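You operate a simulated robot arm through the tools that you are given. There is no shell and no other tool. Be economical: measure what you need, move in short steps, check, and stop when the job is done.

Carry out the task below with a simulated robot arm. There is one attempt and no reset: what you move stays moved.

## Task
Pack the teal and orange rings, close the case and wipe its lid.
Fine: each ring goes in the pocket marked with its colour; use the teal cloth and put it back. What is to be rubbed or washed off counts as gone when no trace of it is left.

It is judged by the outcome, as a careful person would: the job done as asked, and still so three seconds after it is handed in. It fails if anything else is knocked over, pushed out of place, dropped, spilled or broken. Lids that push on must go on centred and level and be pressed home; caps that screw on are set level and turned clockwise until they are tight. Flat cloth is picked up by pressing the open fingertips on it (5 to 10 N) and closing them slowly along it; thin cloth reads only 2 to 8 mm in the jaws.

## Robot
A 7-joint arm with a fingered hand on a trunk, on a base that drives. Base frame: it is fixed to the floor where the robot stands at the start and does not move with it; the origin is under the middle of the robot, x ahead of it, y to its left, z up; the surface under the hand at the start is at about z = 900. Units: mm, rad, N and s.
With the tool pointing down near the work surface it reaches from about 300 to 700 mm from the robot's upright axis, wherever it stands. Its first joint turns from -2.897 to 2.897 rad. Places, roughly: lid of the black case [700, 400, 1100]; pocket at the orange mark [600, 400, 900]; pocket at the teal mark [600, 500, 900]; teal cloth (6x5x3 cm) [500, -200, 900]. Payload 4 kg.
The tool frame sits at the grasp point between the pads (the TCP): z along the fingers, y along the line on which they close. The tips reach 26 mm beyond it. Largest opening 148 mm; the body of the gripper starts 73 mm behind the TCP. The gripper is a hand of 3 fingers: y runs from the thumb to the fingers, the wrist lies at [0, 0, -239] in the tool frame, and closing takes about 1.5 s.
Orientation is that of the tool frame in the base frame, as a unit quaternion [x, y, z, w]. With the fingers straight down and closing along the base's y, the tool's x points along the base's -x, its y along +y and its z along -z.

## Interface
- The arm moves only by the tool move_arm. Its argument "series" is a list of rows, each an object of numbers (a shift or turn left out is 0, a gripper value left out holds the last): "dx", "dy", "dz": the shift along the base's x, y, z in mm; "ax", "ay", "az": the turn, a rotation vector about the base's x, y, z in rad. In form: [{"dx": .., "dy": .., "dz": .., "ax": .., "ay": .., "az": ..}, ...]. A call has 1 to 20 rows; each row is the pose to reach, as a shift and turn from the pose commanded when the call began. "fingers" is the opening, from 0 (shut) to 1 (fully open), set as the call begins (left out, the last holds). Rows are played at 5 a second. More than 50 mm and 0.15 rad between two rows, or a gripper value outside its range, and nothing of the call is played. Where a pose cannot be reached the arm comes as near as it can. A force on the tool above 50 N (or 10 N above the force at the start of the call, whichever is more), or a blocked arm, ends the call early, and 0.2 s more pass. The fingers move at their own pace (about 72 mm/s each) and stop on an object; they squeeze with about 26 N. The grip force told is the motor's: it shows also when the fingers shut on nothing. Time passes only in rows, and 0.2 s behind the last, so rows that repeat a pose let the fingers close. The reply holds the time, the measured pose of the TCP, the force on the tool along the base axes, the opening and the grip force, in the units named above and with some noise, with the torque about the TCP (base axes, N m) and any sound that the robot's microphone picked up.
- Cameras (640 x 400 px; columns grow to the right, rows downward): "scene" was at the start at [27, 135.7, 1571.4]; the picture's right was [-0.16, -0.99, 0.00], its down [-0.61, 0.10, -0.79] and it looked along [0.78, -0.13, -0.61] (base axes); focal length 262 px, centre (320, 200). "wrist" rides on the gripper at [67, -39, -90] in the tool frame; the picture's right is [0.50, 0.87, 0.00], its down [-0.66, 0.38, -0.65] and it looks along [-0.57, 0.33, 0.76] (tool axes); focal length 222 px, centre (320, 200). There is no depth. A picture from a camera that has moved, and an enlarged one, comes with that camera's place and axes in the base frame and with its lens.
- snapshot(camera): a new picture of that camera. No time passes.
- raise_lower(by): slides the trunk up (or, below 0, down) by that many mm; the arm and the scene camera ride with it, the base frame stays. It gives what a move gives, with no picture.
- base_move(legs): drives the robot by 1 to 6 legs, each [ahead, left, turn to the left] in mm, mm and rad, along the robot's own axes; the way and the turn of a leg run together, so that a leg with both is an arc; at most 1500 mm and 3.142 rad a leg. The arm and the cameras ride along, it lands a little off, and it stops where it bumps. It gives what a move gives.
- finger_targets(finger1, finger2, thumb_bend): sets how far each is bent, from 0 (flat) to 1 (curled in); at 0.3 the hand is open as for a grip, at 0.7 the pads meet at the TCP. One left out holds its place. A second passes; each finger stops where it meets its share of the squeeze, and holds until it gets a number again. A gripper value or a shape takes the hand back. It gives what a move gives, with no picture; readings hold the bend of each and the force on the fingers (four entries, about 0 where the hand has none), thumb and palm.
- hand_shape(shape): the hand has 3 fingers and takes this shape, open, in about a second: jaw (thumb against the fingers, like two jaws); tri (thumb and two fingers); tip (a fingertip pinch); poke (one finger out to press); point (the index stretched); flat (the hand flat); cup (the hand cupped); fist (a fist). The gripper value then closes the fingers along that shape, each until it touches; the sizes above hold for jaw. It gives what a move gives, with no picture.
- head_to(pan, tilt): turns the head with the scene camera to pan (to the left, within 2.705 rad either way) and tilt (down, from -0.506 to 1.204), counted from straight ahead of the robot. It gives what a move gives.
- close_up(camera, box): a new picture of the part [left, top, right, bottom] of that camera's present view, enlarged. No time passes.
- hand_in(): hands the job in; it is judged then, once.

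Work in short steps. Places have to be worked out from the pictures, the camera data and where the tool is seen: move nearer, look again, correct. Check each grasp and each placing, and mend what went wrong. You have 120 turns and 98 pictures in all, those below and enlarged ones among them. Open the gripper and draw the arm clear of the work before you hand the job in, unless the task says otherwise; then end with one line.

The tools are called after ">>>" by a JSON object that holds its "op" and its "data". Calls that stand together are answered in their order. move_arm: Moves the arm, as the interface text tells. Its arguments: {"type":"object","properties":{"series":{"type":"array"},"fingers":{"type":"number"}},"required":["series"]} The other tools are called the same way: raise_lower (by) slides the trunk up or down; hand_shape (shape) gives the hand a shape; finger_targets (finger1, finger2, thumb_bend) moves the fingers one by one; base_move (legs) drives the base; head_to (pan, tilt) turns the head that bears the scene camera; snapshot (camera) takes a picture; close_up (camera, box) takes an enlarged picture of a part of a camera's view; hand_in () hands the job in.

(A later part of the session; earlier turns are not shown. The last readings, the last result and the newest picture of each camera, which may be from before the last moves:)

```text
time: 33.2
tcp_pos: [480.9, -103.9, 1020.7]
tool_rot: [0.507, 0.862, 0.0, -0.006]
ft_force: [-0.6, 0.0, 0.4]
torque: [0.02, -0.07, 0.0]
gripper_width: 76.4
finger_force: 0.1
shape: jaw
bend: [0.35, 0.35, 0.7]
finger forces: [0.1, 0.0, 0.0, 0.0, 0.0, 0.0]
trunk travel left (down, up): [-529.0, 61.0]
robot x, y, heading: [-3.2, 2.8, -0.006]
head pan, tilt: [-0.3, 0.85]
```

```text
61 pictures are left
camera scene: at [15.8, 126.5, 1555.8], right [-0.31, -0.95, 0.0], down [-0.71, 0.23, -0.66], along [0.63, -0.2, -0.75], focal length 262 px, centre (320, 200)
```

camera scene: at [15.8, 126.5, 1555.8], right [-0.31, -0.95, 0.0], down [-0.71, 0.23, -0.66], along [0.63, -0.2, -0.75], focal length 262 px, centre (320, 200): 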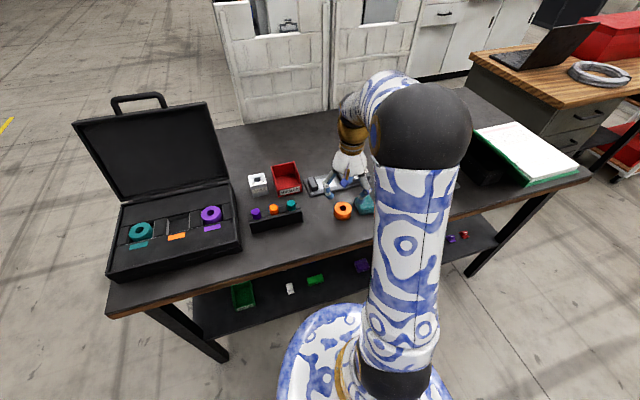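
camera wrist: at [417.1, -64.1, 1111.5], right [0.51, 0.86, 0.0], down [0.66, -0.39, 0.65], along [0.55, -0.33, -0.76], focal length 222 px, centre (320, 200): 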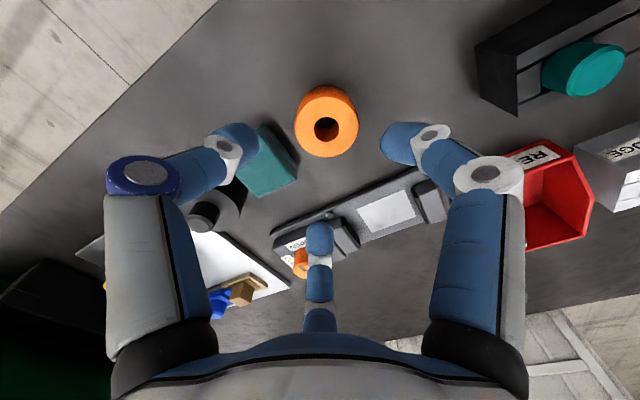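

Orange ring centre ≈[483,-99]. I shift by (+2,+5) and lower part-way to check clearances.

>>> {"op": "move_arm", "data": {"series": [{"dx": 2, "dy": 5, "dz": -20}, {"dx": 2, "dy": 5, "dz": -45}, {"dx": 2, "dy": 5, "dz": -65}, {"dx": 2, "dy": 5, "dz": -70}, {"dx": 2, "dy": 5, "dz": -70}]}}

>>> {"op": "snapshot", "data": {"camera": "wrist"}}

>>> {"op": "close_up", "data": {"camera": "scene", "box": [304, 150, 384, 230]}}

```text
time: 34.4
tcp_pos: [485.9, -97.8, 949.6]
tool_rot: [0.507, 0.862, 0.0, -0.005]
ft_force: [0.4, 0.0, -0.6]
torque: [0.02, -0.02, 0.02]
gripper_width: 76.3
finger_force: 0.1
shape: jaw
bend: [0.35, 0.35, 0.7]
finger forces: [0.1, 0.0, 0.0, 0.0, 0.0, 0.0]
trunk travel left (down, up): [-529.0, 61.0]
robot x, y, heading: [-1.7, -0.1, -0.01]
head pan, tilt: [-0.3, 0.85]
```

```text
60 pictures are left
camera wrist: at [419.9, -58.6, 1041.5], right [0.51, 0.86, 0.0], down [0.66, -0.39, 0.65], along [0.55, -0.33, -0.76], focal length 222 px, centre (320, 200)
```

wrist: 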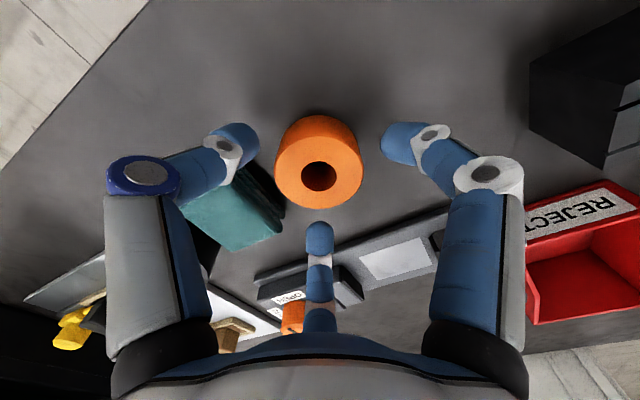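

```text
5.00 times, centred on (344, 190) of scene
camera zoom: at [15.8, 126.4, 1555.8], right [-0.31, -0.95, 0.0], down [-0.71, 0.23, -0.66], along [0.63, -0.2, -0.75], focal length 1312 px, centre (200, 250)
```

zoom: 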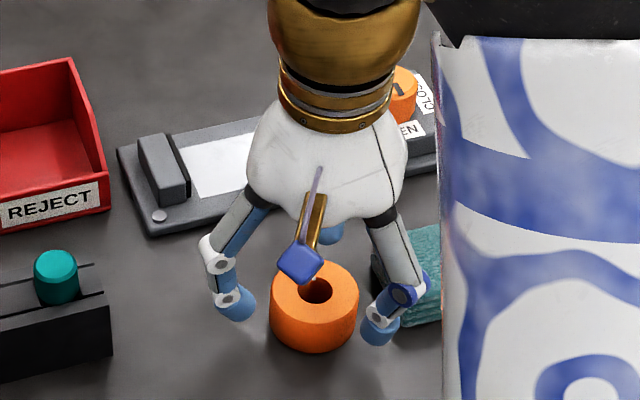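

Centred, and the thumb is clear of the cloth. Lower to z≈938 (slightly higher grip than before) and close.

>>> {"op": "move_arm", "data": {"series": [{"dx": -1, "dz": -6}, {"dx": -1, "dz": -11.5}, {"dx": -1, "dz": -11.5}]}}

>>> {"op": "move_arm", "data": {"series": [{}, {}, {}, {}, {}, {}, {}, {}], "fingers": 0}}

>>> {"op": "move_arm", "data": {"series": [{"dz": 10}, {"dz": 30}, {"dz": 70}, {"dz": 110}, {"dz": 150}, {"dz": 150}]}}

>>> {"op": "snapshot", "data": {"camera": "wrist"}}

>>> {"op": "close_up", "data": {"camera": "scene", "box": [264, 120, 424, 240]}}

```text
time: 35.2
tcp_pos: [483.7, -98.9, 939.3]
tool_rot: [0.506, 0.862, 0.0, -0.005]
ft_force: [0.6, 0.7, -0.4]
torque: [-0.03, -0.01, -0.01]
gripper_width: 76.8
finger_force: 0.1
shape: jaw
bend: [0.35, 0.35, 0.7]
finger forces: [0.0, 0.0, 0.1, 0.0, 0.0, 0.1]
trunk travel left (down, up): [-529.0, 61.0]
robot x, y, heading: [-1.6, -1.4, -0.015]
head pan, tilt: [-0.3, 0.85]
```

```text
time: 37.0
tcp_pos: [484.4, -99.2, 939.2]
tool_rot: [0.507, 0.862, 0.0, -0.005]
ft_force: [0.2, -0.8, 0.5]
torque: [0.0, 0.0, 0.01]
gripper_width: 48.1
finger_force: 25.6
shape: jaw
bend: [0.77, 0.77, 0.7]
finger forces: [22.6, 23.3, 0.1, 0.0, 23.0, 0.0]
trunk travel left (down, up): [-529.0, 61.0]
robot x, y, heading: [-0.8, 3.3, -0.01]
head pan, tilt: [-0.3, 0.85]
```

```text
time: 38.4
tcp_pos: [484.5, -100.3, 1089.3]
tool_rot: [0.507, 0.862, 0.0, -0.005]
ft_force: [0.0, -0.3, -2.0]
torque: [0.03, -0.01, 0.02]
gripper_width: 47.9
finger_force: 26.0
shape: jaw
bend: [0.77, 0.77, 0.7]
finger forces: [22.7, 23.5, 0.0, 0.0, 23.0, 0.0]
trunk travel left (down, up): [-529.0, 61.0]
robot x, y, heading: [-3.6, 0.3, -0.014]
head pan, tilt: [-0.3, 0.85]
```

```text
58 pictures are left
camera wrist: at [419.5, -59.5, 1180.5], right [0.51, 0.86, 0.0], down [0.66, -0.39, 0.65], along [0.55, -0.33, -0.76], focal length 222 px, centre (320, 200)
```

wrist: 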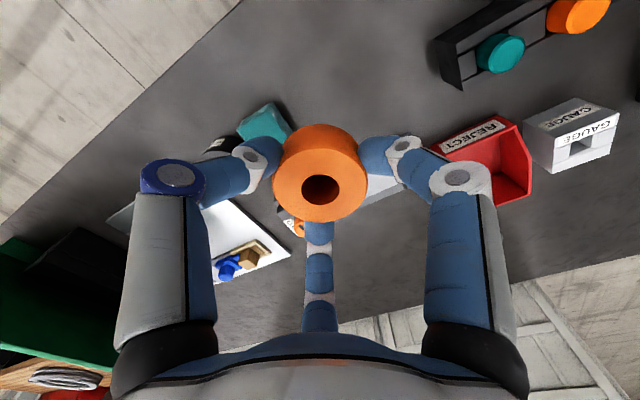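

```text
3.33 times, centred on (344, 180) of scene
camera zoom: at [15.8, 126.4, 1555.8], right [-0.31, -0.95, 0.0], down [-0.71, 0.23, -0.66], along [0.63, -0.2, -0.75], focal length 875 px, centre (240, 267)
```

zoom: 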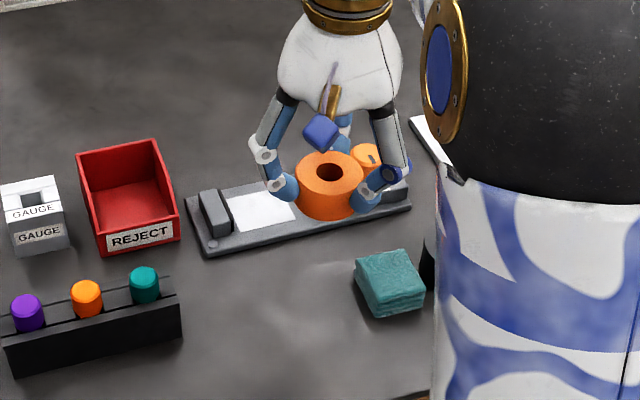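

Orange ring held. Driving left again and setting the same head view.

>>> {"op": "base_move", "data": {"legs": [[3, 380, 0.012]]}}

>>> {"op": "head_to", "data": {"pan": 0.0, "tilt": 0.75}}

```text
time: 40.8
tcp_pos: [492.0, 281.7, 1088.7]
tool_rot: [0.508, 0.862, 0.0, -0.006]
ft_force: [1.1, 0.3, -1.6]
torque: [-0.03, 0.0, 0.0]
gripper_width: 48.1
finger_force: 26.7
shape: jaw
bend: [0.77, 0.77, 0.7]
finger forces: [22.8, 23.4, 0.0, 0.1, 23.1, 0.1]
trunk travel left (down, up): [-529.0, 61.0]
robot x, y, heading: [4.9, 379.0, -0.016]
head pan, tilt: [-0.3, 0.85]
```

```text
time: 41.6
tcp_pos: [492.4, 278.9, 1089.2]
tool_rot: [0.507, 0.862, -0.001, -0.005]
ft_force: [0.6, -0.3, -2.2]
torque: [0.0, 0.0, -0.03]
gripper_width: 48.0
finger_force: 26.1
shape: jaw
bend: [0.77, 0.77, 0.7]
finger forces: [22.8, 23.5, 0.0, 0.0, 23.1, 0.1]
trunk travel left (down, up): [-529.0, 61.0]
robot x, y, heading: [7.1, 380.2, -0.015]
head pan, tilt: [0.0, 0.75]
```

Now above the orange pocket: target TCP [562,379.6], hover z≈1010.

>>> {"op": "move_arm", "data": {"series": [{"dx": 20, "dy": 30}, {"dx": 40, "dy": 60}, {"dx": 60, "dy": 90}, {"dx": 70, "dy": 101}, {"dx": 70, "dy": 101, "dz": -40}, {"dx": 70, "dy": 101, "dz": -79}, {"dx": 70, "dy": 101, "dz": -79}]}}

>>> {"op": "close_up", "data": {"camera": "scene", "box": [310, 180, 422, 250]}}

```text
time: 43.2
tcp_pos: [562.2, 380.1, 1008.7]
tool_rot: [0.508, 0.861, 0.0, -0.005]
ft_force: [0.0, -0.6, -1.2]
torque: [0.01, 0.02, 0.02]
gripper_width: 47.7
finger_force: 26.0
shape: jaw
bend: [0.77, 0.77, 0.7]
finger forces: [22.7, 23.4, 0.1, 0.0, 23.1, 0.0]
trunk travel left (down, up): [-529.0, 61.0]
robot x, y, heading: [7.0, 381.3, -0.013]
head pan, tilt: [0.0, 0.75]
```

```text
5.71 times, centred on (366, 215) of scene
camera zoom: at [32.7, 529.6, 1563.8], right [-0.01, -1.0, 0.0], down [-0.68, 0.01, -0.73], along [0.73, -0.01, -0.68], focal length 1500 px, centre (57, 114)
```

zoom: 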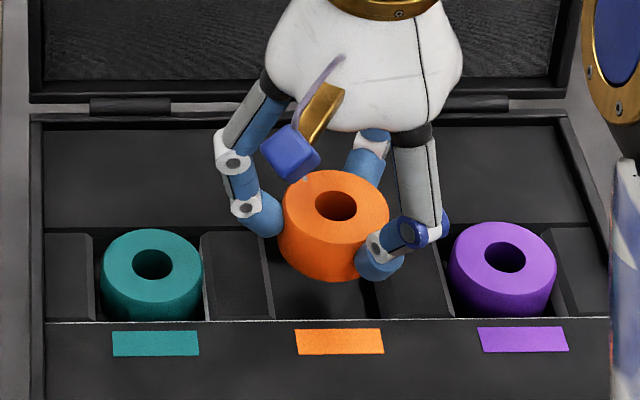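

Looks centred; lowering to the block level and checking.

>>> {"op": "move_arm", "data": {"series": [{"dz": -8}, {"dz": -15}, {"dz": -20}, {"dz": -20}]}}

>>> {"op": "close_up", "data": {"camera": "scene", "box": [325, 190, 405, 240]}}

```text
time: 44.2
tcp_pos: [560.8, 379.8, 989.5]
tool_rot: [0.507, 0.862, 0.0, -0.006]
ft_force: [-0.2, -0.6, -2.3]
torque: [0.02, 0.01, -0.04]
gripper_width: 47.9
finger_force: 26.1
shape: jaw
bend: [0.77, 0.77, 0.7]
finger forces: [22.8, 23.3, 0.0, 0.0, 23.1, 0.0]
trunk travel left (down, up): [-529.0, 61.0]
robot x, y, heading: [3.0, 382.6, -0.017]
head pan, tilt: [0.0, 0.75]
```

```text
8.00 times, centred on (365, 215) of scene
camera zoom: at [32.7, 529.6, 1563.8], right [-0.01, -1.0, 0.0], down [-0.68, 0.01, -0.73], along [0.73, -0.01, -0.68], focal length 2100 px, centre (-40, 80)
```

zoom: 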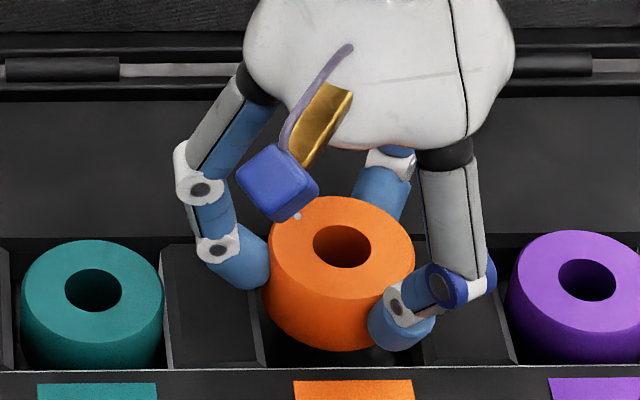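

Centred in y; about 3 mm back-biased in x. Shift and lower in.

>>> {"op": "move_arm", "data": {"series": [{"dx": -3, "dz": -2}, {"dx": -3, "dz": -5}, {"dx": -3, "dz": -8}, {"dx": -3, "dz": -10}, {"dx": -3, "dz": -12}]}}

>>> {"op": "close_up", "data": {"camera": "scene", "box": [325, 190, 405, 240]}}

```text
time: 45.4
tcp_pos: [559.3, 380.2, 977.4]
tool_rot: [0.508, 0.861, 0.001, -0.005]
ft_force: [2.6, -0.8, -0.8]
torque: [-0.03, -0.05, 0.02]
gripper_width: 48.0
finger_force: 26.0
shape: jaw
bend: [0.77, 0.77, 0.7]
finger forces: [23.1, 26.0, 0.0, 0.0, 23.2, 0.0]
trunk travel left (down, up): [-529.0, 61.0]
robot x, y, heading: [3.5, 380.4, -0.016]
head pan, tilt: [0.0, 0.75]
```

```text
8.00 times, centred on (365, 215) of scene
camera zoom: at [33.0, 529.4, 1563.8], right [-0.01, -1.0, 0.0], down [-0.68, 0.01, -0.73], along [0.73, -0.01, -0.68], focal length 2100 px, centre (-40, 80)
```

zoom: 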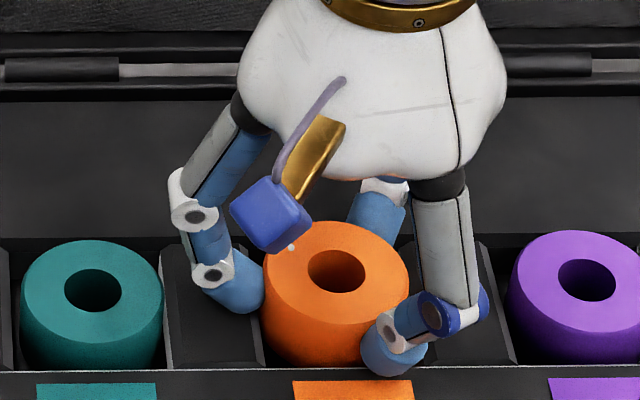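

The ring is in the pocket. Release here with a small opening.

>>> {"op": "move_arm", "data": {"series": [{"dz": -1}, {"dz": -1}, {"dz": 2}, {"dz": 4}, {"dz": 4}, {"dz": 4}], "fingers": 0.48}}

>>> {"op": "move_arm", "data": {"series": [{"dz": 10}, {"dz": 40}, {"dz": 80}, {"dx": -30, "dz": 110}, {"dx": -70, "dz": 130}, {"dx": -70, "dz": 130}]}}

>>> {"op": "close_up", "data": {"camera": "scene", "box": [310, 190, 438, 270]}}

>>> {"op": "snapshot", "data": {"camera": "scene"}}

```text
time: 46.8
tcp_pos: [558.4, 380.5, 982.3]
tool_rot: [0.507, 0.862, 0.0, -0.006]
ft_force: [-0.3, -0.9, -0.7]
torque: [0.01, 0.04, -0.04]
gripper_width: 70.5
finger_force: 0.1
shape: jaw
bend: [0.37, 0.37, 0.7]
finger forces: [0.1, 0.0, 0.0, 0.0, 0.1, 0.0]
trunk travel left (down, up): [-529.0, 61.0]
robot x, y, heading: [5.9, 379.3, -0.017]
head pan, tilt: [0.0, 0.75]
```

```text
time: 48.2
tcp_pos: [490.2, 379.6, 1112.7]
tool_rot: [0.507, 0.862, 0.001, -0.006]
ft_force: [-0.2, -0.8, -0.3]
torque: [-0.01, -0.02, 0.04]
gripper_width: 70.7
finger_force: 0.1
shape: jaw
bend: [0.37, 0.37, 0.7]
finger forces: [0.1, 0.0, 0.0, 0.0, 0.0, 0.0]
trunk travel left (down, up): [-529.0, 61.0]
robot x, y, heading: [8.5, 379.6, -0.016]
head pan, tilt: [0.0, 0.75]
```

```text
5.00 times, centred on (374, 230) of scene
camera zoom: at [32.5, 529.6, 1563.8], right [-0.01, -1.0, 0.0], down [-0.68, 0.01, -0.73], along [0.73, -0.01, -0.68], focal length 1312 px, centre (50, 50)
```

zoom: 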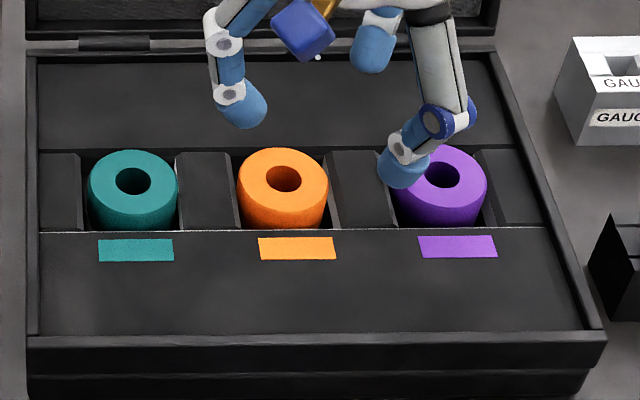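

```text
52 pictures are left
camera scene: at [32.5, 529.6, 1563.8], right [-0.01, -1.0, 0.0], down [-0.68, 0.01, -0.73], along [0.73, -0.01, -0.68], focal length 262 px, centre (320, 200)
```

scene: 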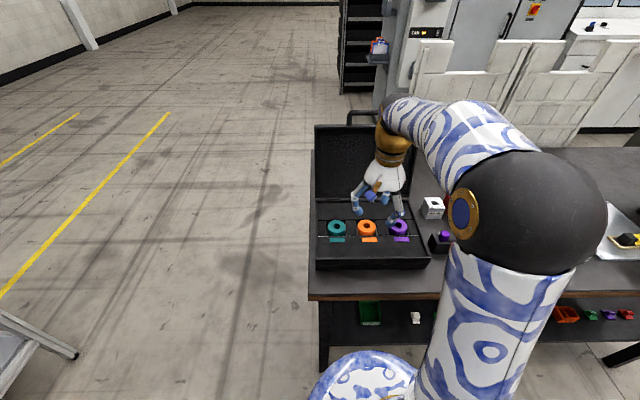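

Both rings are seated in their pockets. Next the lid: I look at its handle and top edge.

>>> {"op": "close_up", "data": {"camera": "scene", "box": [300, 95, 428, 175]}}

>>> {"op": "snapshot", "data": {"camera": "wrist"}}

```text
5.00 times, centred on (364, 135) of scene
camera zoom: at [32.5, 529.6, 1563.8], right [-0.01, -1.0, 0.0], down [-0.68, 0.01, -0.73], along [0.73, -0.01, -0.68], focal length 1312 px, centre (100, 525)
```

zoom: 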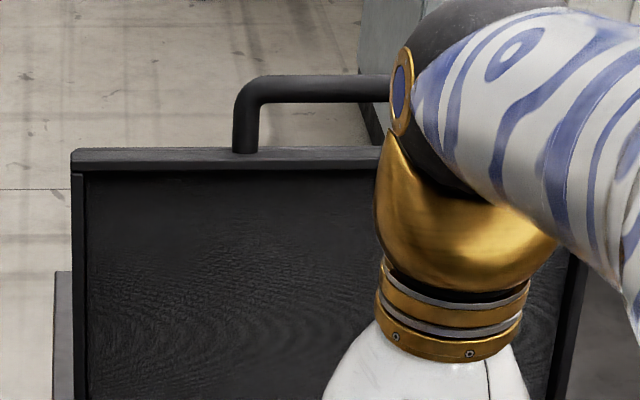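

```text
50 pictures are left
camera wrist: at [424.3, 420.5, 1203.4], right [0.52, 0.86, 0.0], down [0.65, -0.39, 0.65], along [0.55, -0.33, -0.76], focal length 222 px, centre (320, 200)
```

wrist: 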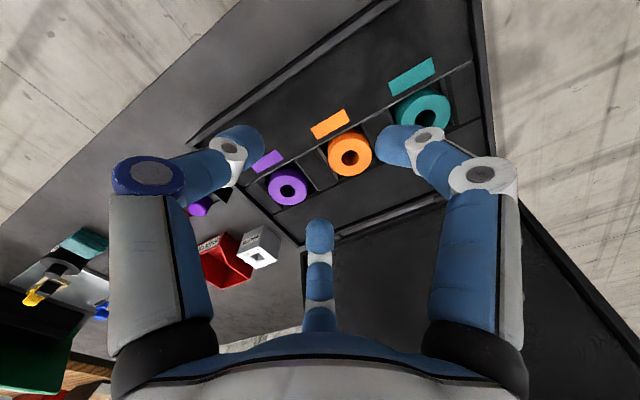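

The handle bar (≈14 mm thick, along y) is near [767,383,1229], lid leaning back ~14°. I raise the hand, turn it so the thumb faces the robot, and pitch the fingers forward so I can grip the bar and swing the lid in a controlled way.

>>> {"op": "move_arm", "data": {"series": [{"dz": 40, "az": -0.12}, {"dz": 80, "az": -0.25}, {"dz": 120, "az": -0.38}, {"dz": 160, "az": -0.507}, {"dz": 200, "dx": 20, "az": -0.507}, {"dz": 220, "dx": 50, "az": -0.507}, {"dz": 220, "dx": 50, "az": -0.507}], "fingers": 0.6}}

>>> {"op": "move_arm", "data": {"series": [{"ay": -0.13}, {"ay": -0.26}, {"ay": -0.39}, {"ay": -0.52}, {"ay": -0.65}, {"ay": -0.65}]}}

>>> {"op": "snapshot", "data": {"camera": "wrist"}}

>>> {"op": "snapshot", "data": {"camera": "scene"}}

```text
time: 49.8
tcp_pos: [513.5, 385.0, 1317.5]
tool_rot: [0.707, 0.707, 0.002, -0.003]
ft_force: [-0.3, 0.3, 0.5]
torque: [0.04, 0.01, -0.02]
gripper_width: 88.5
finger_force: 0.1
shape: jaw
bend: [0.32, 0.32, 0.7]
finger forces: [0.0, 0.0, 0.1, 0.0, 0.0, 0.0]
out of reach, approached as far as the arm can: row 6, 7
trunk travel left (down, up): [-529.0, 61.0]
robot x, y, heading: [4.4, 380.2, -0.016]
head pan, tilt: [0.0, 0.75]
```

```text
time: 51.2
tcp_pos: [511.8, 385.8, 1317.4]
tool_rot: [0.67, 0.671, 0.226, 0.221]
ft_force: [-0.1, -0.4, 0.0]
torque: [-0.02, 0.01, 0.0]
gripper_width: 88.2
finger_force: 0.1
shape: jaw
bend: [0.32, 0.32, 0.7]
finger forces: [0.1, 0.1, 0.0, 0.0, 0.1, 0.0]
trunk travel left (down, up): [-529.0, 61.0]
robot x, y, heading: [4.6, 380.3, -0.012]
head pan, tilt: [0.0, 0.75]
```

```text
49 pictures are left
camera wrist: at [428.7, 452.1, 1366.0], right [0.69, 0.5, 0.52], down [-0.09, -0.66, 0.74], along [0.72, -0.56, -0.41], focal length 222 px, centre (320, 200)
```

wrist: 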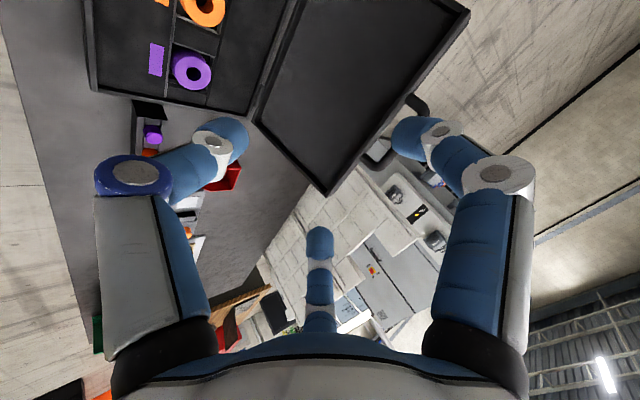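

```text
48 pictures are left
camera scene: at [32.4, 529.6, 1563.8], right [-0.01, -1.0, 0.0], down [-0.68, 0.01, -0.73], along [0.73, -0.01, -0.68], focal length 262 px, centre (320, 200)
```

scene: 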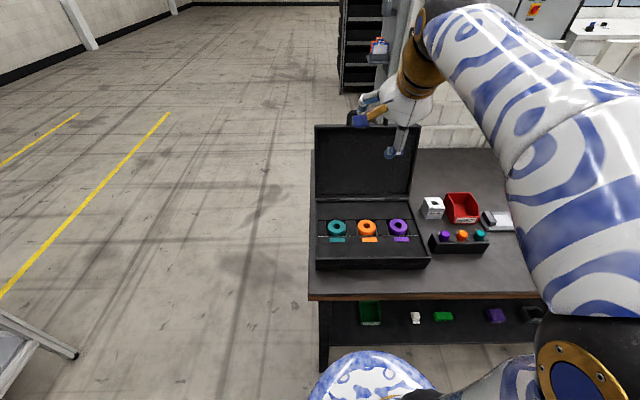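

Pitch reached. I advance to a point 80 mm short of the handle along the approach direction.

>>> {"op": "move_arm", "data": {"series": [{"dx": 40}, {"dx": 80}, {"dx": 120}, {"dx": 160, "dy": -2, "dz": -8}, {"dx": 190, "dy": -3, "dz": -16}, {"dx": 207, "dy": -3, "dz": -24}, {"dx": 207, "dy": -3, "dz": -24}]}}

>>> {"op": "snapshot", "data": {"camera": "wrist"}}

>>> {"op": "close_up", "data": {"camera": "scene", "box": [310, 70, 438, 150]}}

```text
time: 52.8
tcp_pos: [721.5, 380.4, 1292.5]
tool_rot: [0.67, 0.671, 0.227, 0.221]
ft_force: [0.3, 0.8, 0.6]
torque: [-0.04, -0.02, 0.0]
gripper_width: 88.6
finger_force: 0.1
shape: jaw
bend: [0.32, 0.32, 0.7]
finger forces: [0.1, 0.0, 0.0, 0.0, 0.1, 0.0]
trunk travel left (down, up): [-529.0, 61.0]
robot x, y, heading: [8.2, 376.4, -0.012]
head pan, tilt: [0.0, 0.75]
```

```text
47 pictures are left
camera wrist: at [636.4, 448.7, 1341.8], right [0.69, 0.5, 0.52], down [-0.09, -0.66, 0.74], along [0.72, -0.56, -0.41], focal length 222 px, centre (320, 200)
```

wrist: 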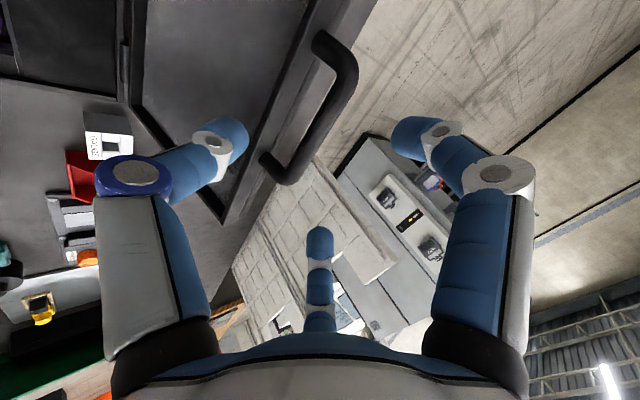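

```text
5.00 times, centred on (374, 110) of scene
camera zoom: at [32.5, 529.6, 1563.8], right [-0.01, -1.0, 0.0], down [-0.68, 0.01, -0.73], along [0.73, -0.01, -0.68], focal length 1312 px, centre (50, 650)
```

zoom: 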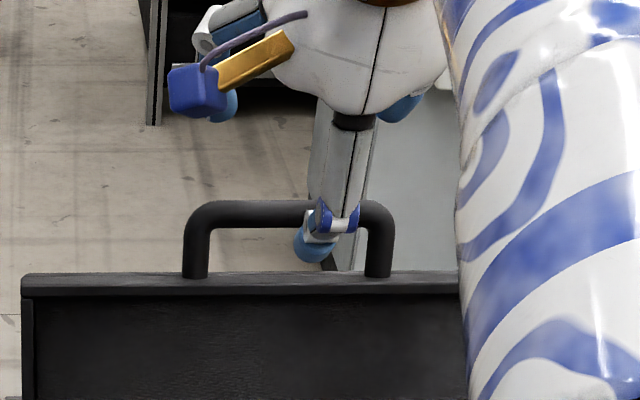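

Good view of the handle. I narrow the fingers so the thumb can enter the gap between bar and lid, and move nearer to locate the bar better.

>>> {"op": "move_arm", "data": {"series": [{"dx": 8, "dz": -18}, {"dx": 17, "dz": -34}, {"dx": 17, "dz": -34}, {"dx": 17, "dz": -34}], "fingers": 0.36}}

>>> {"op": "close_up", "data": {"camera": "wrist", "box": [200, 30, 440, 230]}}

>>> {"op": "close_up", "data": {"camera": "scene", "box": [330, 90, 410, 140]}}

```text
time: 53.8
tcp_pos: [739.2, 382.0, 1258.0]
tool_rot: [0.67, 0.672, 0.227, 0.22]
ft_force: [0.4, 1.6, 0.8]
torque: [0.01, 0.01, 0.02]
gripper_width: 53.5
finger_force: 0.0
shape: jaw
bend: [0.77, 0.77, 0.7]
finger forces: [0.1, 0.0, 0.0, 0.0, 0.0, 0.1]
trunk travel left (down, up): [-529.0, 61.0]
robot x, y, heading: [6.8, 381.2, -0.016]
head pan, tilt: [0.0, 0.75]
```

```text
2.00 times, centred on (320, 130) of wrist
camera zoom: at [654.4, 448.0, 1307.5], right [0.69, 0.5, 0.52], down [-0.09, -0.66, 0.74], along [0.72, -0.56, -0.41], focal length 444 px, centre (320, 340)
```

zoom: 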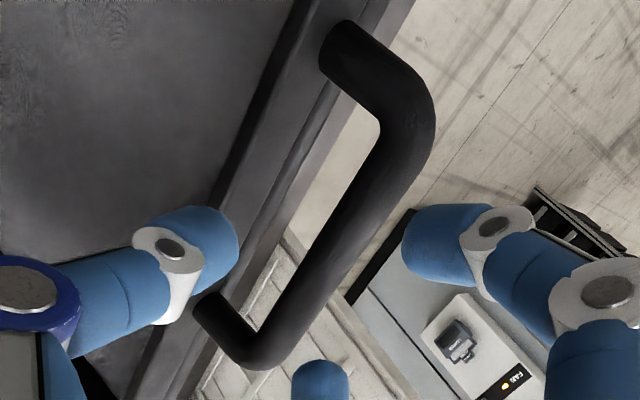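

```text
8.00 times, centred on (370, 115) of scene
camera zoom: at [32.5, 529.6, 1563.8], right [-0.01, -1.0, 0.0], down [-0.68, 0.01, -0.73], along [0.73, -0.01, -0.68], focal length 2100 px, centre (-80, 880)
```

zoom: 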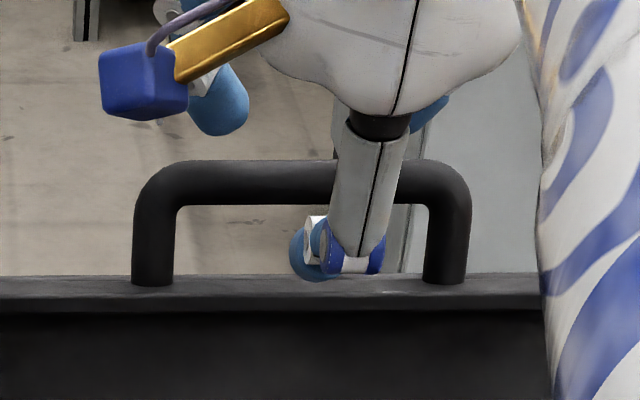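

Bar located at about [748.5, –, 1236.7]: 23 mm beyond the TCP, 5 mm toward the thumb. I align, narrow the fingers to ~32 mm, and look again before advancing.

>>> {"op": "move_arm", "data": {"series": [{"dx": -2, "dz": -2}, {"dx": -4.4, "dz": -3.3}, {"dx": -4.4, "dz": -3.3}, {"dx": -4.4, "dz": -3.3}], "fingers": 0.25}}

>>> {"op": "close_up", "data": {"camera": "wrist", "box": [200, 50, 440, 250]}}

>>> {"op": "close_up", "data": {"camera": "scene", "box": [340, 95, 404, 135]}}

```text
time: 54.8
tcp_pos: [734.0, 382.2, 1254.7]
tool_rot: [0.67, 0.672, 0.226, 0.221]
ft_force: [0.6, 0.8, 0.4]
torque: [-0.01, 0.0, 0.02]
gripper_width: 37.5
finger_force: 0.1
shape: jaw
bend: [0.76, 0.76, 0.7]
finger forces: [0.0, 0.0, 0.0, 0.0, 0.1, 0.1]
trunk travel left (down, up): [-529.0, 61.0]
robot x, y, heading: [3.7, 378.6, -0.013]
head pan, tilt: [0.0, 0.75]
```

```text
2.00 times, centred on (320, 150) of wrist
camera zoom: at [649.6, 448.9, 1304.5], right [0.69, 0.5, 0.52], down [-0.09, -0.66, 0.74], along [0.72, -0.56, -0.41], focal length 444 px, centre (320, 300)
```

zoom: 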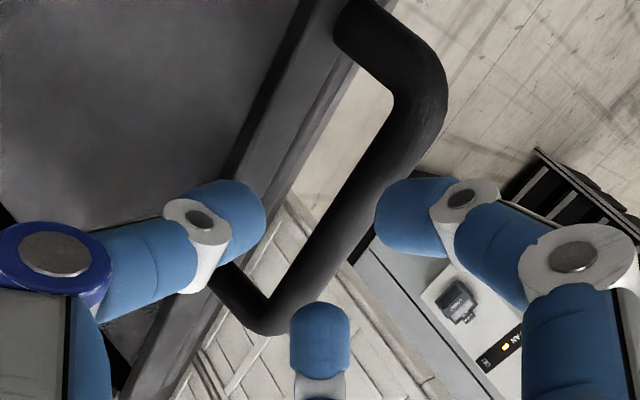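

```text
10.00 times, centred on (372, 115) of scene
camera zoom: at [32.6, 529.6, 1563.8], right [-0.01, -1.0, 0.0], down [-0.68, 0.01, -0.73], along [0.73, -0.01, -0.68], focal length 2625 px, centre (-200, 1050)
```

zoom: 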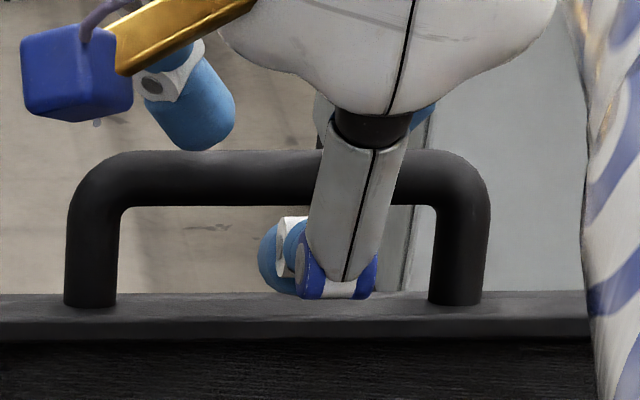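

The thumb's outer link would be close to the lid edge at this pitch, so I reduce the pitch by 0.25 rad while settling the bar ~12 mm beyond the TCP.

>>> {"op": "move_arm", "data": {"series": [{"ay": 0.08, "dx": 2, "dz": 0}, {"ay": 0.16, "dx": 5, "dz": -2}, {"ay": 0.25, "dx": 8, "dz": -4}, {"ay": 0.25, "dx": 9.8, "dz": -7}, {"ay": 0.25, "dx": 9.8, "dz": -7}]}}

>>> {"op": "close_up", "data": {"camera": "wrist", "box": [200, 50, 440, 250]}}

>>> {"op": "close_up", "data": {"camera": "scene", "box": [340, 95, 404, 135]}}

```text
time: 56.0
tcp_pos: [715.6, 382.5, 1231.8]
tool_rot: [0.694, 0.693, 0.142, 0.136]
ft_force: [0.1, 0.9, 0.6]
torque: [-0.03, -0.02, -0.01]
gripper_width: 36.9
finger_force: 0.1
shape: jaw
bend: [0.76, 0.76, 0.7]
finger forces: [0.0, 0.0, 0.0, 0.0, 0.0, 0.1]
out of reach, approached as far as the arm can: row 2, 3, 4, 5
trunk travel left (down, up): [-529.0, 61.0]
robot x, y, heading: [4.8, 382.4, -0.021]
head pan, tilt: [0.0, 0.75]
```

```text
2.00 times, centred on (320, 150) of wrist
camera zoom: at [646.3, 449.5, 1301.3], right [0.8, 0.5, 0.34], down [0.1, -0.66, 0.74], along [0.59, -0.56, -0.58], focal length 444 px, centre (320, 300)
```

zoom: 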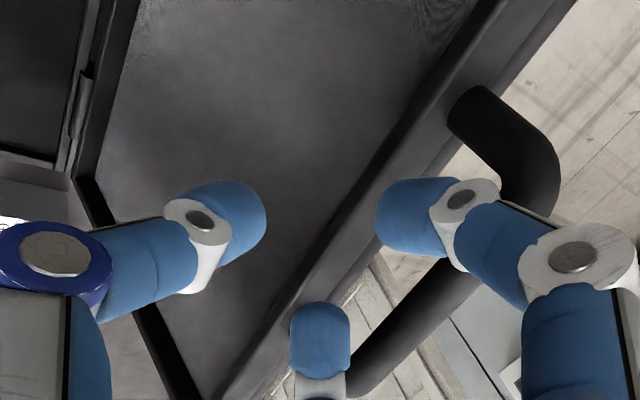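

```text
10.00 times, centred on (372, 115) of scene
camera zoom: at [32.5, 529.8, 1563.8], right [-0.01, -1.0, 0.0], down [-0.68, 0.01, -0.73], along [0.73, -0.01, -0.68], focal length 2625 px, centre (-200, 1050)
```

zoom: 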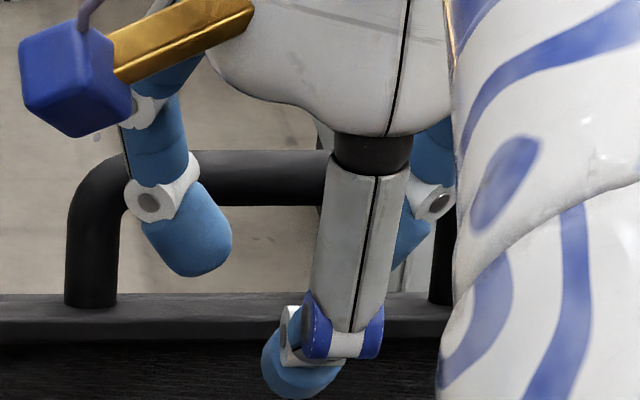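

That pose is at the reach limit and the arm swung in front of the bar (no contact). I back off slightly, then raise the trunk 55 mm to gain reach.

>>> {"op": "move_arm", "data": {"series": [{"dx": -10}, {"dx": -20}, {"dx": -20}]}}

>>> {"op": "raise_lower", "data": {"by": 55}}

```text
time: 56.8
tcp_pos: [697.9, 380.6, 1232.0]
tool_rot: [0.693, 0.693, 0.142, 0.135]
ft_force: [-1.1, -0.6, -0.9]
torque: [0.01, -0.02, -0.02]
gripper_width: 37.3
finger_force: 0.0
shape: jaw
bend: [0.76, 0.76, 0.7]
finger forces: [0.0, 0.1, 0.0, 0.1, 0.1, 0.1]
trunk travel left (down, up): [-529.0, 61.0]
robot x, y, heading: [5.3, 383.0, -0.014]
head pan, tilt: [0.0, 0.75]
```

```text
time: 57.8
tcp_pos: [696.7, 382.4, 1286.5]
tool_rot: [0.693, 0.694, 0.142, 0.136]
ft_force: [0.2, -0.1, -0.5]
torque: [-0.02, 0.03, 0.02]
gripper_width: 37.3
finger_force: 0.0
shape: jaw
bend: [0.76, 0.76, 0.7]
finger forces: [0.1, 0.0, 0.0, 0.0, 0.0, 0.1]
trunk travel left (down, up): [-584.0, 6.0]
robot x, y, heading: [2.4, 380.6, -0.011]
head pan, tilt: [0.0, 0.75]
```

Now I go over the bar and line up 35 mm short of it.

>>> {"op": "move_arm", "data": {"series": [{"dz": 15}, {"dx": 25, "dz": 15}, {"dx": 38, "dz": 10}, {"dx": 38.3, "dz": -5}, {"dx": 38.3, "dz": -17}, {"dx": 38.3, "dz": -17}]}}

>>> {"op": "close_up", "data": {"camera": "wrist", "box": [200, 50, 440, 250]}}

>>> {"op": "close_up", "data": {"camera": "scene", "box": [330, 95, 410, 145]}}

```text
time: 59.1
tcp_pos: [726.9, 379.7, 1271.2]
tool_rot: [0.693, 0.694, 0.142, 0.135]
ft_force: [0.5, 0.7, -0.1]
torque: [-0.01, 0.0, 0.02]
gripper_width: 37.4
finger_force: 0.0
shape: jaw
bend: [0.76, 0.76, 0.7]
finger forces: [0.0, 0.0, 0.1, 0.0, 0.0, 0.1]
out of reach, approached as far as the arm can: row 2, 3, 4, 5, 6
trunk travel left (down, up): [-584.0, 6.0]
robot x, y, heading: [6.9, 378.1, -0.011]
head pan, tilt: [0.0, 0.75]
```

```text
2.00 times, centred on (320, 150) of wrist
camera zoom: at [656.8, 448.1, 1339.5], right [0.8, 0.5, 0.34], down [0.1, -0.66, 0.74], along [0.59, -0.56, -0.58], focal length 444 px, centre (320, 300)
```

zoom: 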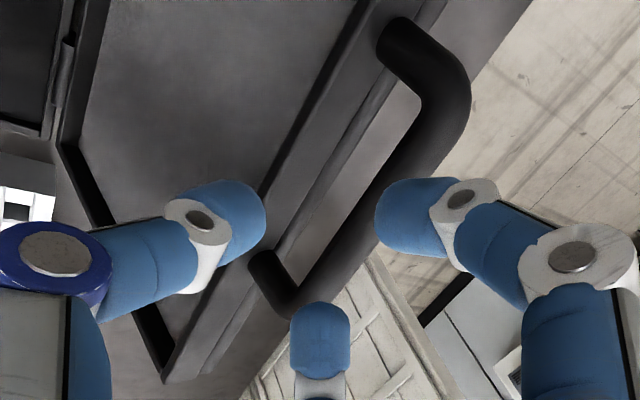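

```text
8.00 times, centred on (370, 120) of scene
camera zoom: at [32.4, 529.6, 1618.8], right [-0.01, -1.0, 0.0], down [-0.68, 0.01, -0.73], along [0.73, -0.01, -0.68], focal length 2100 px, centre (-80, 840)
```

zoom: 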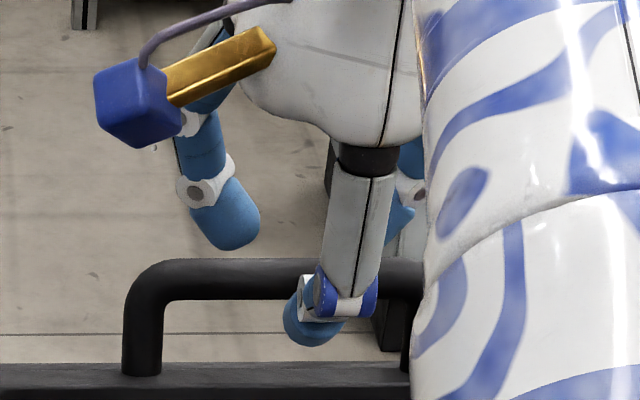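

Still short of reach at that pitch. I return to a pitch of ~0.6 (which was reachable), and enter so that the bar lies ~14 mm beyond the TCP; clearance to the lid edge is ~9 mm.

>>> {"op": "move_arm", "data": {"series": [{"ay": -0.1, "dz": 3}, {"ay": -0.2, "dz": 3}, {"ay": -0.2, "dx": 1.8, "dz": -5.6}, {"ay": -0.2, "dx": 6, "dz": -12}, {"ay": -0.2, "dx": 10, "dz": -18}, {"ay": -0.2, "dx": 13.6, "dz": -23}, {"ay": -0.2, "dx": 13.6, "dz": -23}]}}

>>> {"op": "close_up", "data": {"camera": "wrist", "box": [200, 50, 440, 250]}}

>>> {"op": "close_up", "data": {"camera": "scene", "box": [330, 95, 410, 145]}}

```text
time: 60.8
tcp_pos: [778.4, 379.8, 1270.4]
tool_rot: [0.676, 0.677, 0.21, 0.203]
ft_force: [-0.6, -0.4, 0.3]
torque: [-0.01, 0.04, 0.02]
gripper_width: 37.4
finger_force: 0.0
shape: jaw
bend: [0.76, 0.76, 0.7]
finger forces: [0.1, 0.1, 0.1, 0.0, 0.1, 0.0]
out of reach, approached as far as the arm can: row 1, 2, 3, 4, 5, 6, 7
trunk travel left (down, up): [-584.0, 6.0]
robot x, y, heading: [5.9, 379.7, -0.01]
head pan, tilt: [0.0, 0.75]
```

```text
2.00 times, centred on (320, 150) of wrist
camera zoom: at [696.4, 447.5, 1323.7], right [0.72, 0.5, 0.49], down [-0.05, -0.66, 0.75], along [0.7, -0.56, -0.45], focal length 444 px, centre (320, 300)
```

zoom: 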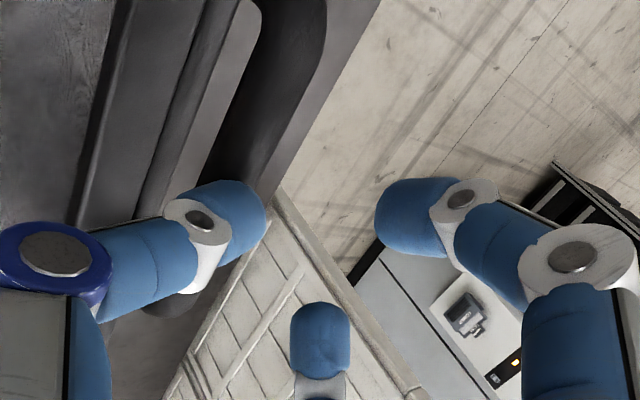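

```text
8.00 times, centred on (370, 120) of scene
camera zoom: at [32.5, 529.7, 1618.8], right [-0.01, -1.0, 0.0], down [-0.68, 0.01, -0.73], along [0.73, -0.01, -0.68], focal length 2100 px, centre (-80, 840)
```

zoom: 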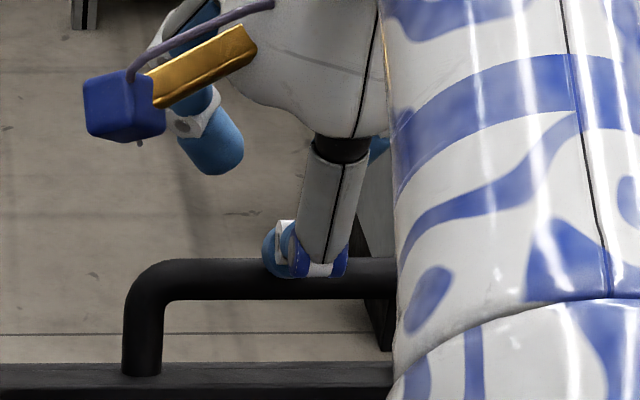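

The arm landed beyond the bar (no contact). I issue a zero shift to see what pose is actually commanded.

>>> {"op": "move_arm", "data": {"series": [{"dz": 10}, {"dz": 10}]}}

```text
time: 61.4
tcp_pos: [777.5, 382.3, 1278.5]
tool_rot: [0.676, 0.676, 0.211, 0.204]
ft_force: [-0.8, 1.1, 0.1]
torque: [-0.01, 0.0, 0.0]
gripper_width: 37.4
finger_force: 0.0
shape: jaw
bend: [0.76, 0.76, 0.7]
finger forces: [0.1, 0.0, 0.1, 0.0, 0.0, 0.0]
trunk travel left (down, up): [-584.0, 6.0]
robot x, y, heading: [7.4, 378.8, -0.017]
head pan, tilt: [0.0, 0.75]
```

Now at a reachable pose. I rise 20 mm, come back over the bar to the pre-grasp point, then descend along the approach.

>>> {"op": "move_arm", "data": {"series": [{"dz": 22}, {"dx": -25, "dz": 22}, {"dx": -49, "dz": 12}, {"dx": -49, "dz": -13}, {"dx": -49, "dz": -13}]}}

>>> {"op": "close_up", "data": {"camera": "scene", "box": [330, 95, 410, 145]}}

>>> {"op": "close_up", "data": {"camera": "wrist", "box": [200, 50, 440, 250]}}

```text
time: 62.5
tcp_pos: [727.6, 383.9, 1266.0]
tool_rot: [0.676, 0.676, 0.211, 0.203]
ft_force: [0.5, -0.6, 0.5]
torque: [0.0, 0.0, -0.02]
gripper_width: 37.1
finger_force: 0.1
shape: jaw
bend: [0.76, 0.76, 0.7]
finger forces: [0.1, 0.0, 0.0, 0.1, 0.0, 0.1]
out of reach, approached as far as the arm can: row 1
trunk travel left (down, up): [-584.0, 6.0]
robot x, y, heading: [9.0, 382.0, -0.012]
head pan, tilt: [0.0, 0.75]
```

```text
8.00 times, centred on (370, 120) of scene
camera zoom: at [32.5, 529.6, 1618.8], right [-0.01, -1.0, 0.0], down [-0.68, 0.01, -0.73], along [0.73, -0.01, -0.68], focal length 2100 px, centre (-80, 840)
```

zoom: 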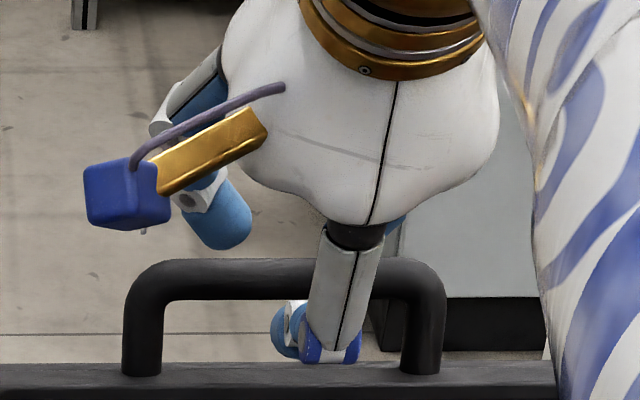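

```text
2.00 times, centred on (320, 150) of wrist
camera zoom: at [644.9, 450.8, 1318.9], right [0.72, 0.5, 0.49], down [-0.05, -0.66, 0.75], along [0.7, -0.56, -0.45], focal length 444 px, centre (320, 300)
```

zoom: 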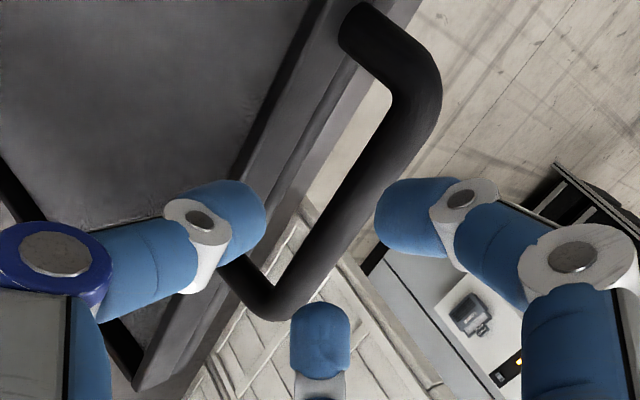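

The bar is centred between thumb and fingers, ~40 mm beyond the TCP. I advance 26 mm along the approach.

>>> {"op": "move_arm", "data": {"series": [{"dx": 5, "dz": -7}, {"dx": 10, "dz": -13}, {"dx": 16, "dz": -20}, {"dx": 16, "dz": -20}]}}

>>> {"op": "close_up", "data": {"camera": "scene", "box": [330, 95, 410, 145]}}

>>> {"op": "close_up", "data": {"camera": "wrist", "box": [200, 50, 440, 250]}}

```text
time: 63.5
tcp_pos: [741.7, 382.6, 1246.7]
tool_rot: [0.676, 0.676, 0.211, 0.205]
ft_force: [-2.2, -0.9, 5.9]
torque: [-0.04, -0.11, -0.02]
gripper_width: 37.7
finger_force: 0.0
shape: jaw
bend: [0.76, 0.76, 0.7]
finger forces: [3.3, 3.8, 0.0, 0.0, 0.0, 0.1]
trunk travel left (down, up): [-584.0, 6.0]
robot x, y, heading: [2.9, 384.6, -0.015]
head pan, tilt: [0.0, 0.75]
```

```text
8.00 times, centred on (370, 120) of scene
camera zoom: at [31.1, 529.6, 1618.9], right [-0.01, -1.0, 0.0], down [-0.68, 0.01, -0.73], along [0.73, -0.01, -0.68], focal length 2100 px, centre (-80, 840)
```

zoom: 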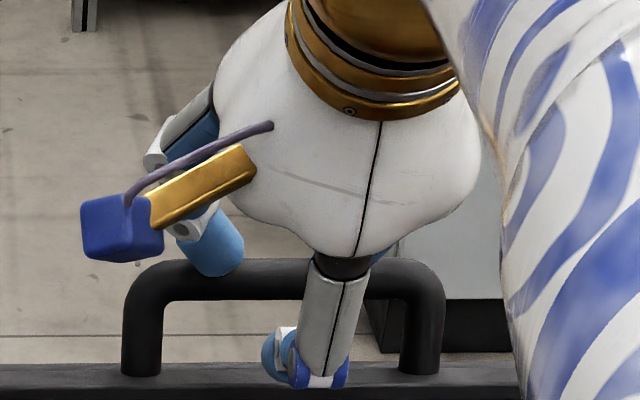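

```text
2.00 times, centred on (320, 150) of wrist
camera zoom: at [659.9, 449.7, 1300.2], right [0.71, 0.5, 0.49], down [-0.05, -0.66, 0.75], along [0.7, -0.56, -0.45], focal length 444 px, centre (320, 300)
```

zoom: 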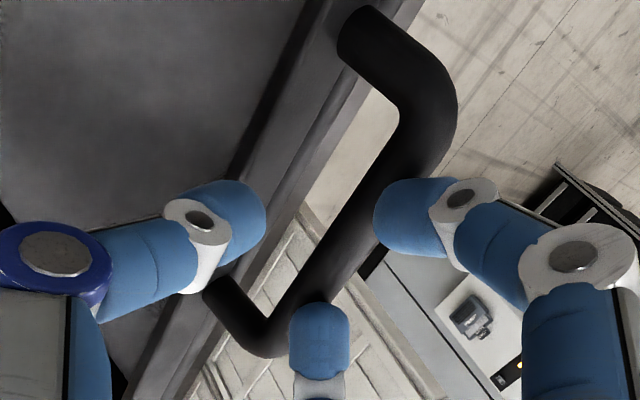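

Two fingertips touch the bar's top: I must shift ~9 mm toward +perp so they pass behind it. Back off, shift, and advance.

>>> {"op": "move_arm", "data": {"series": [{"dx": -6, "dz": 9}, {"dx": 3, "dz": 15}, {"dx": 6, "dz": 10}, {"dx": 10, "dz": 4}, {"dx": 13, "dz": 0}, {"dx": 13, "dz": 0}]}}

>>> {"op": "close_up", "data": {"camera": "wrist", "box": [200, 50, 440, 250]}}

```text
time: 65.0
tcp_pos: [755.6, 383.0, 1246.7]
tool_rot: [0.676, 0.677, 0.211, 0.203]
ft_force: [0.1, 0.5, 0.1]
torque: [0.01, 0.0, -0.03]
gripper_width: 37.3
finger_force: 0.0
shape: jaw
bend: [0.76, 0.76, 0.7]
finger forces: [0.0, 0.0, 0.0, 0.0, 0.0, 0.1]
trunk travel left (down, up): [-584.0, 6.0]
robot x, y, heading: [7.1, 380.5, -0.014]
head pan, tilt: [0.0, 0.75]
```

```text
2.00 times, centred on (320, 150) of wrist
camera zoom: at [674.2, 449.5, 1299.2], right [0.72, 0.5, 0.49], down [-0.05, -0.66, 0.75], along [0.7, -0.56, -0.45], focal length 444 px, centre (320, 300)
```

zoom: 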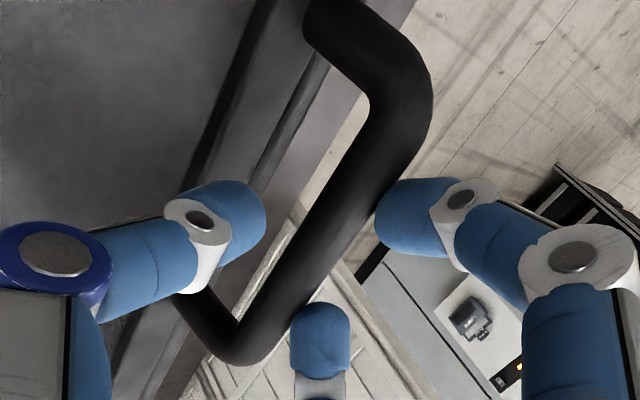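

Bar is inside the grip region (≈22 mm beyond the TCP). I advance ~8 mm more and close gently.

>>> {"op": "move_arm", "data": {"series": [{"dx": 1, "dz": -3}, {"dx": 2, "dz": -6}, {"dx": 2, "dz": -8}, {"dx": 2, "dz": -8}]}}

>>> {"op": "move_arm", "data": {"series": [{}, {}, {}, {}, {}], "fingers": 0}}

>>> {"op": "close_up", "data": {"camera": "wrist", "box": [200, 50, 440, 250]}}

```text
time: 66.0
tcp_pos: [759.3, 381.9, 1238.6]
tool_rot: [0.676, 0.676, 0.211, 0.204]
ft_force: [1.9, -0.4, 4.7]
torque: [-0.01, -0.13, 0.03]
gripper_width: 37.6
finger_force: 0.0
shape: jaw
bend: [0.76, 0.76, 0.7]
finger forces: [2.0, 1.8, 0.0, 0.0, 0.1, 0.0]
trunk travel left (down, up): [-584.0, 6.0]
robot x, y, heading: [4.8, 381.4, -0.016]
head pan, tilt: [0.0, 0.75]
```

```text
time: 67.2
tcp_pos: [758.7, 383.1, 1237.4]
tool_rot: [0.676, 0.677, 0.21, 0.204]
ft_force: [-0.8, 0.3, 1.4]
torque: [0.01, 0.11, 0.0]
gripper_width: 12.0
finger_force: 26.1
shape: jaw
bend: [0.77, 0.77, 0.69]
finger forces: [18.1, 18.1, 0.0, 0.0, 29.9, 0.0]
trunk travel left (down, up): [-584.0, 6.0]
robot x, y, heading: [5.4, 378.5, -0.015]
head pan, tilt: [0.0, 0.75]
```

```text
2.00 times, centred on (320, 150) of wrist
camera zoom: at [676.5, 449.9, 1291.0], right [0.72, 0.5, 0.49], down [-0.05, -0.66, 0.75], along [0.7, -0.56, -0.45], focal length 444 px, centre (320, 300)
```

zoom: 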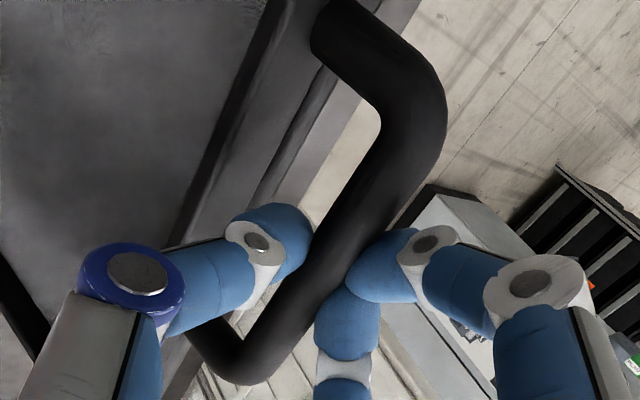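

The bar is firmly gripped (18/18/30 N). I pull the lid along an arc about the hinge (~[683, 965], radius ~278 mm), first 10°.

>>> {"op": "move_arm", "data": {"series": [{"dx": -8, "dz": 2}, {"dx": -16, "dz": 4}, {"dx": -24, "dz": 5.5}, {"dx": -32, "dz": 7}, {"dx": -40, "dz": 8}, {"dx": -47.6, "dz": 9}]}}

>>> {"op": "snapshot", "data": {"camera": "scene"}}

```text
time: 68.5
tcp_pos: [709.8, 382.3, 1248.1]
tool_rot: [0.675, 0.677, 0.211, 0.204]
ft_force: [1.1, -1.8, 7.5]
torque: [-0.02, -0.1, 0.0]
gripper_width: 11.0
finger_force: 26.3
shape: jaw
bend: [0.77, 0.77, 0.68]
finger forces: [22.5, 22.9, 0.0, 0.0, 26.9, 0.0]
trunk travel left (down, up): [-584.0, 6.0]
robot x, y, heading: [3.8, 383.4, -0.015]
head pan, tilt: [0.0, 0.75]
```

```text
29 pictures are left
camera scene: at [31.9, 529.4, 1618.9], right [-0.01, -1.0, 0.0], down [-0.68, 0.01, -0.73], along [0.73, -0.01, -0.68], focal length 262 px, centre (320, 200)
```

scene: 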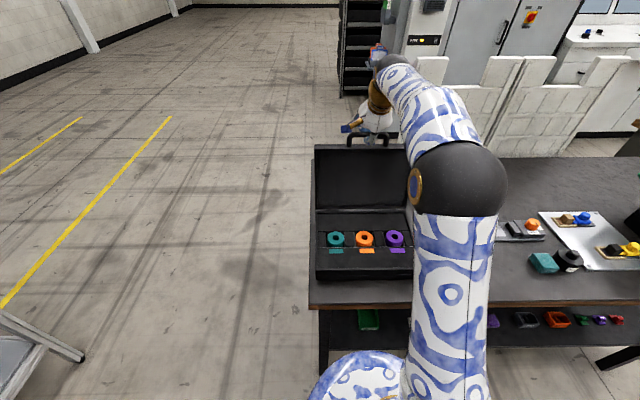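

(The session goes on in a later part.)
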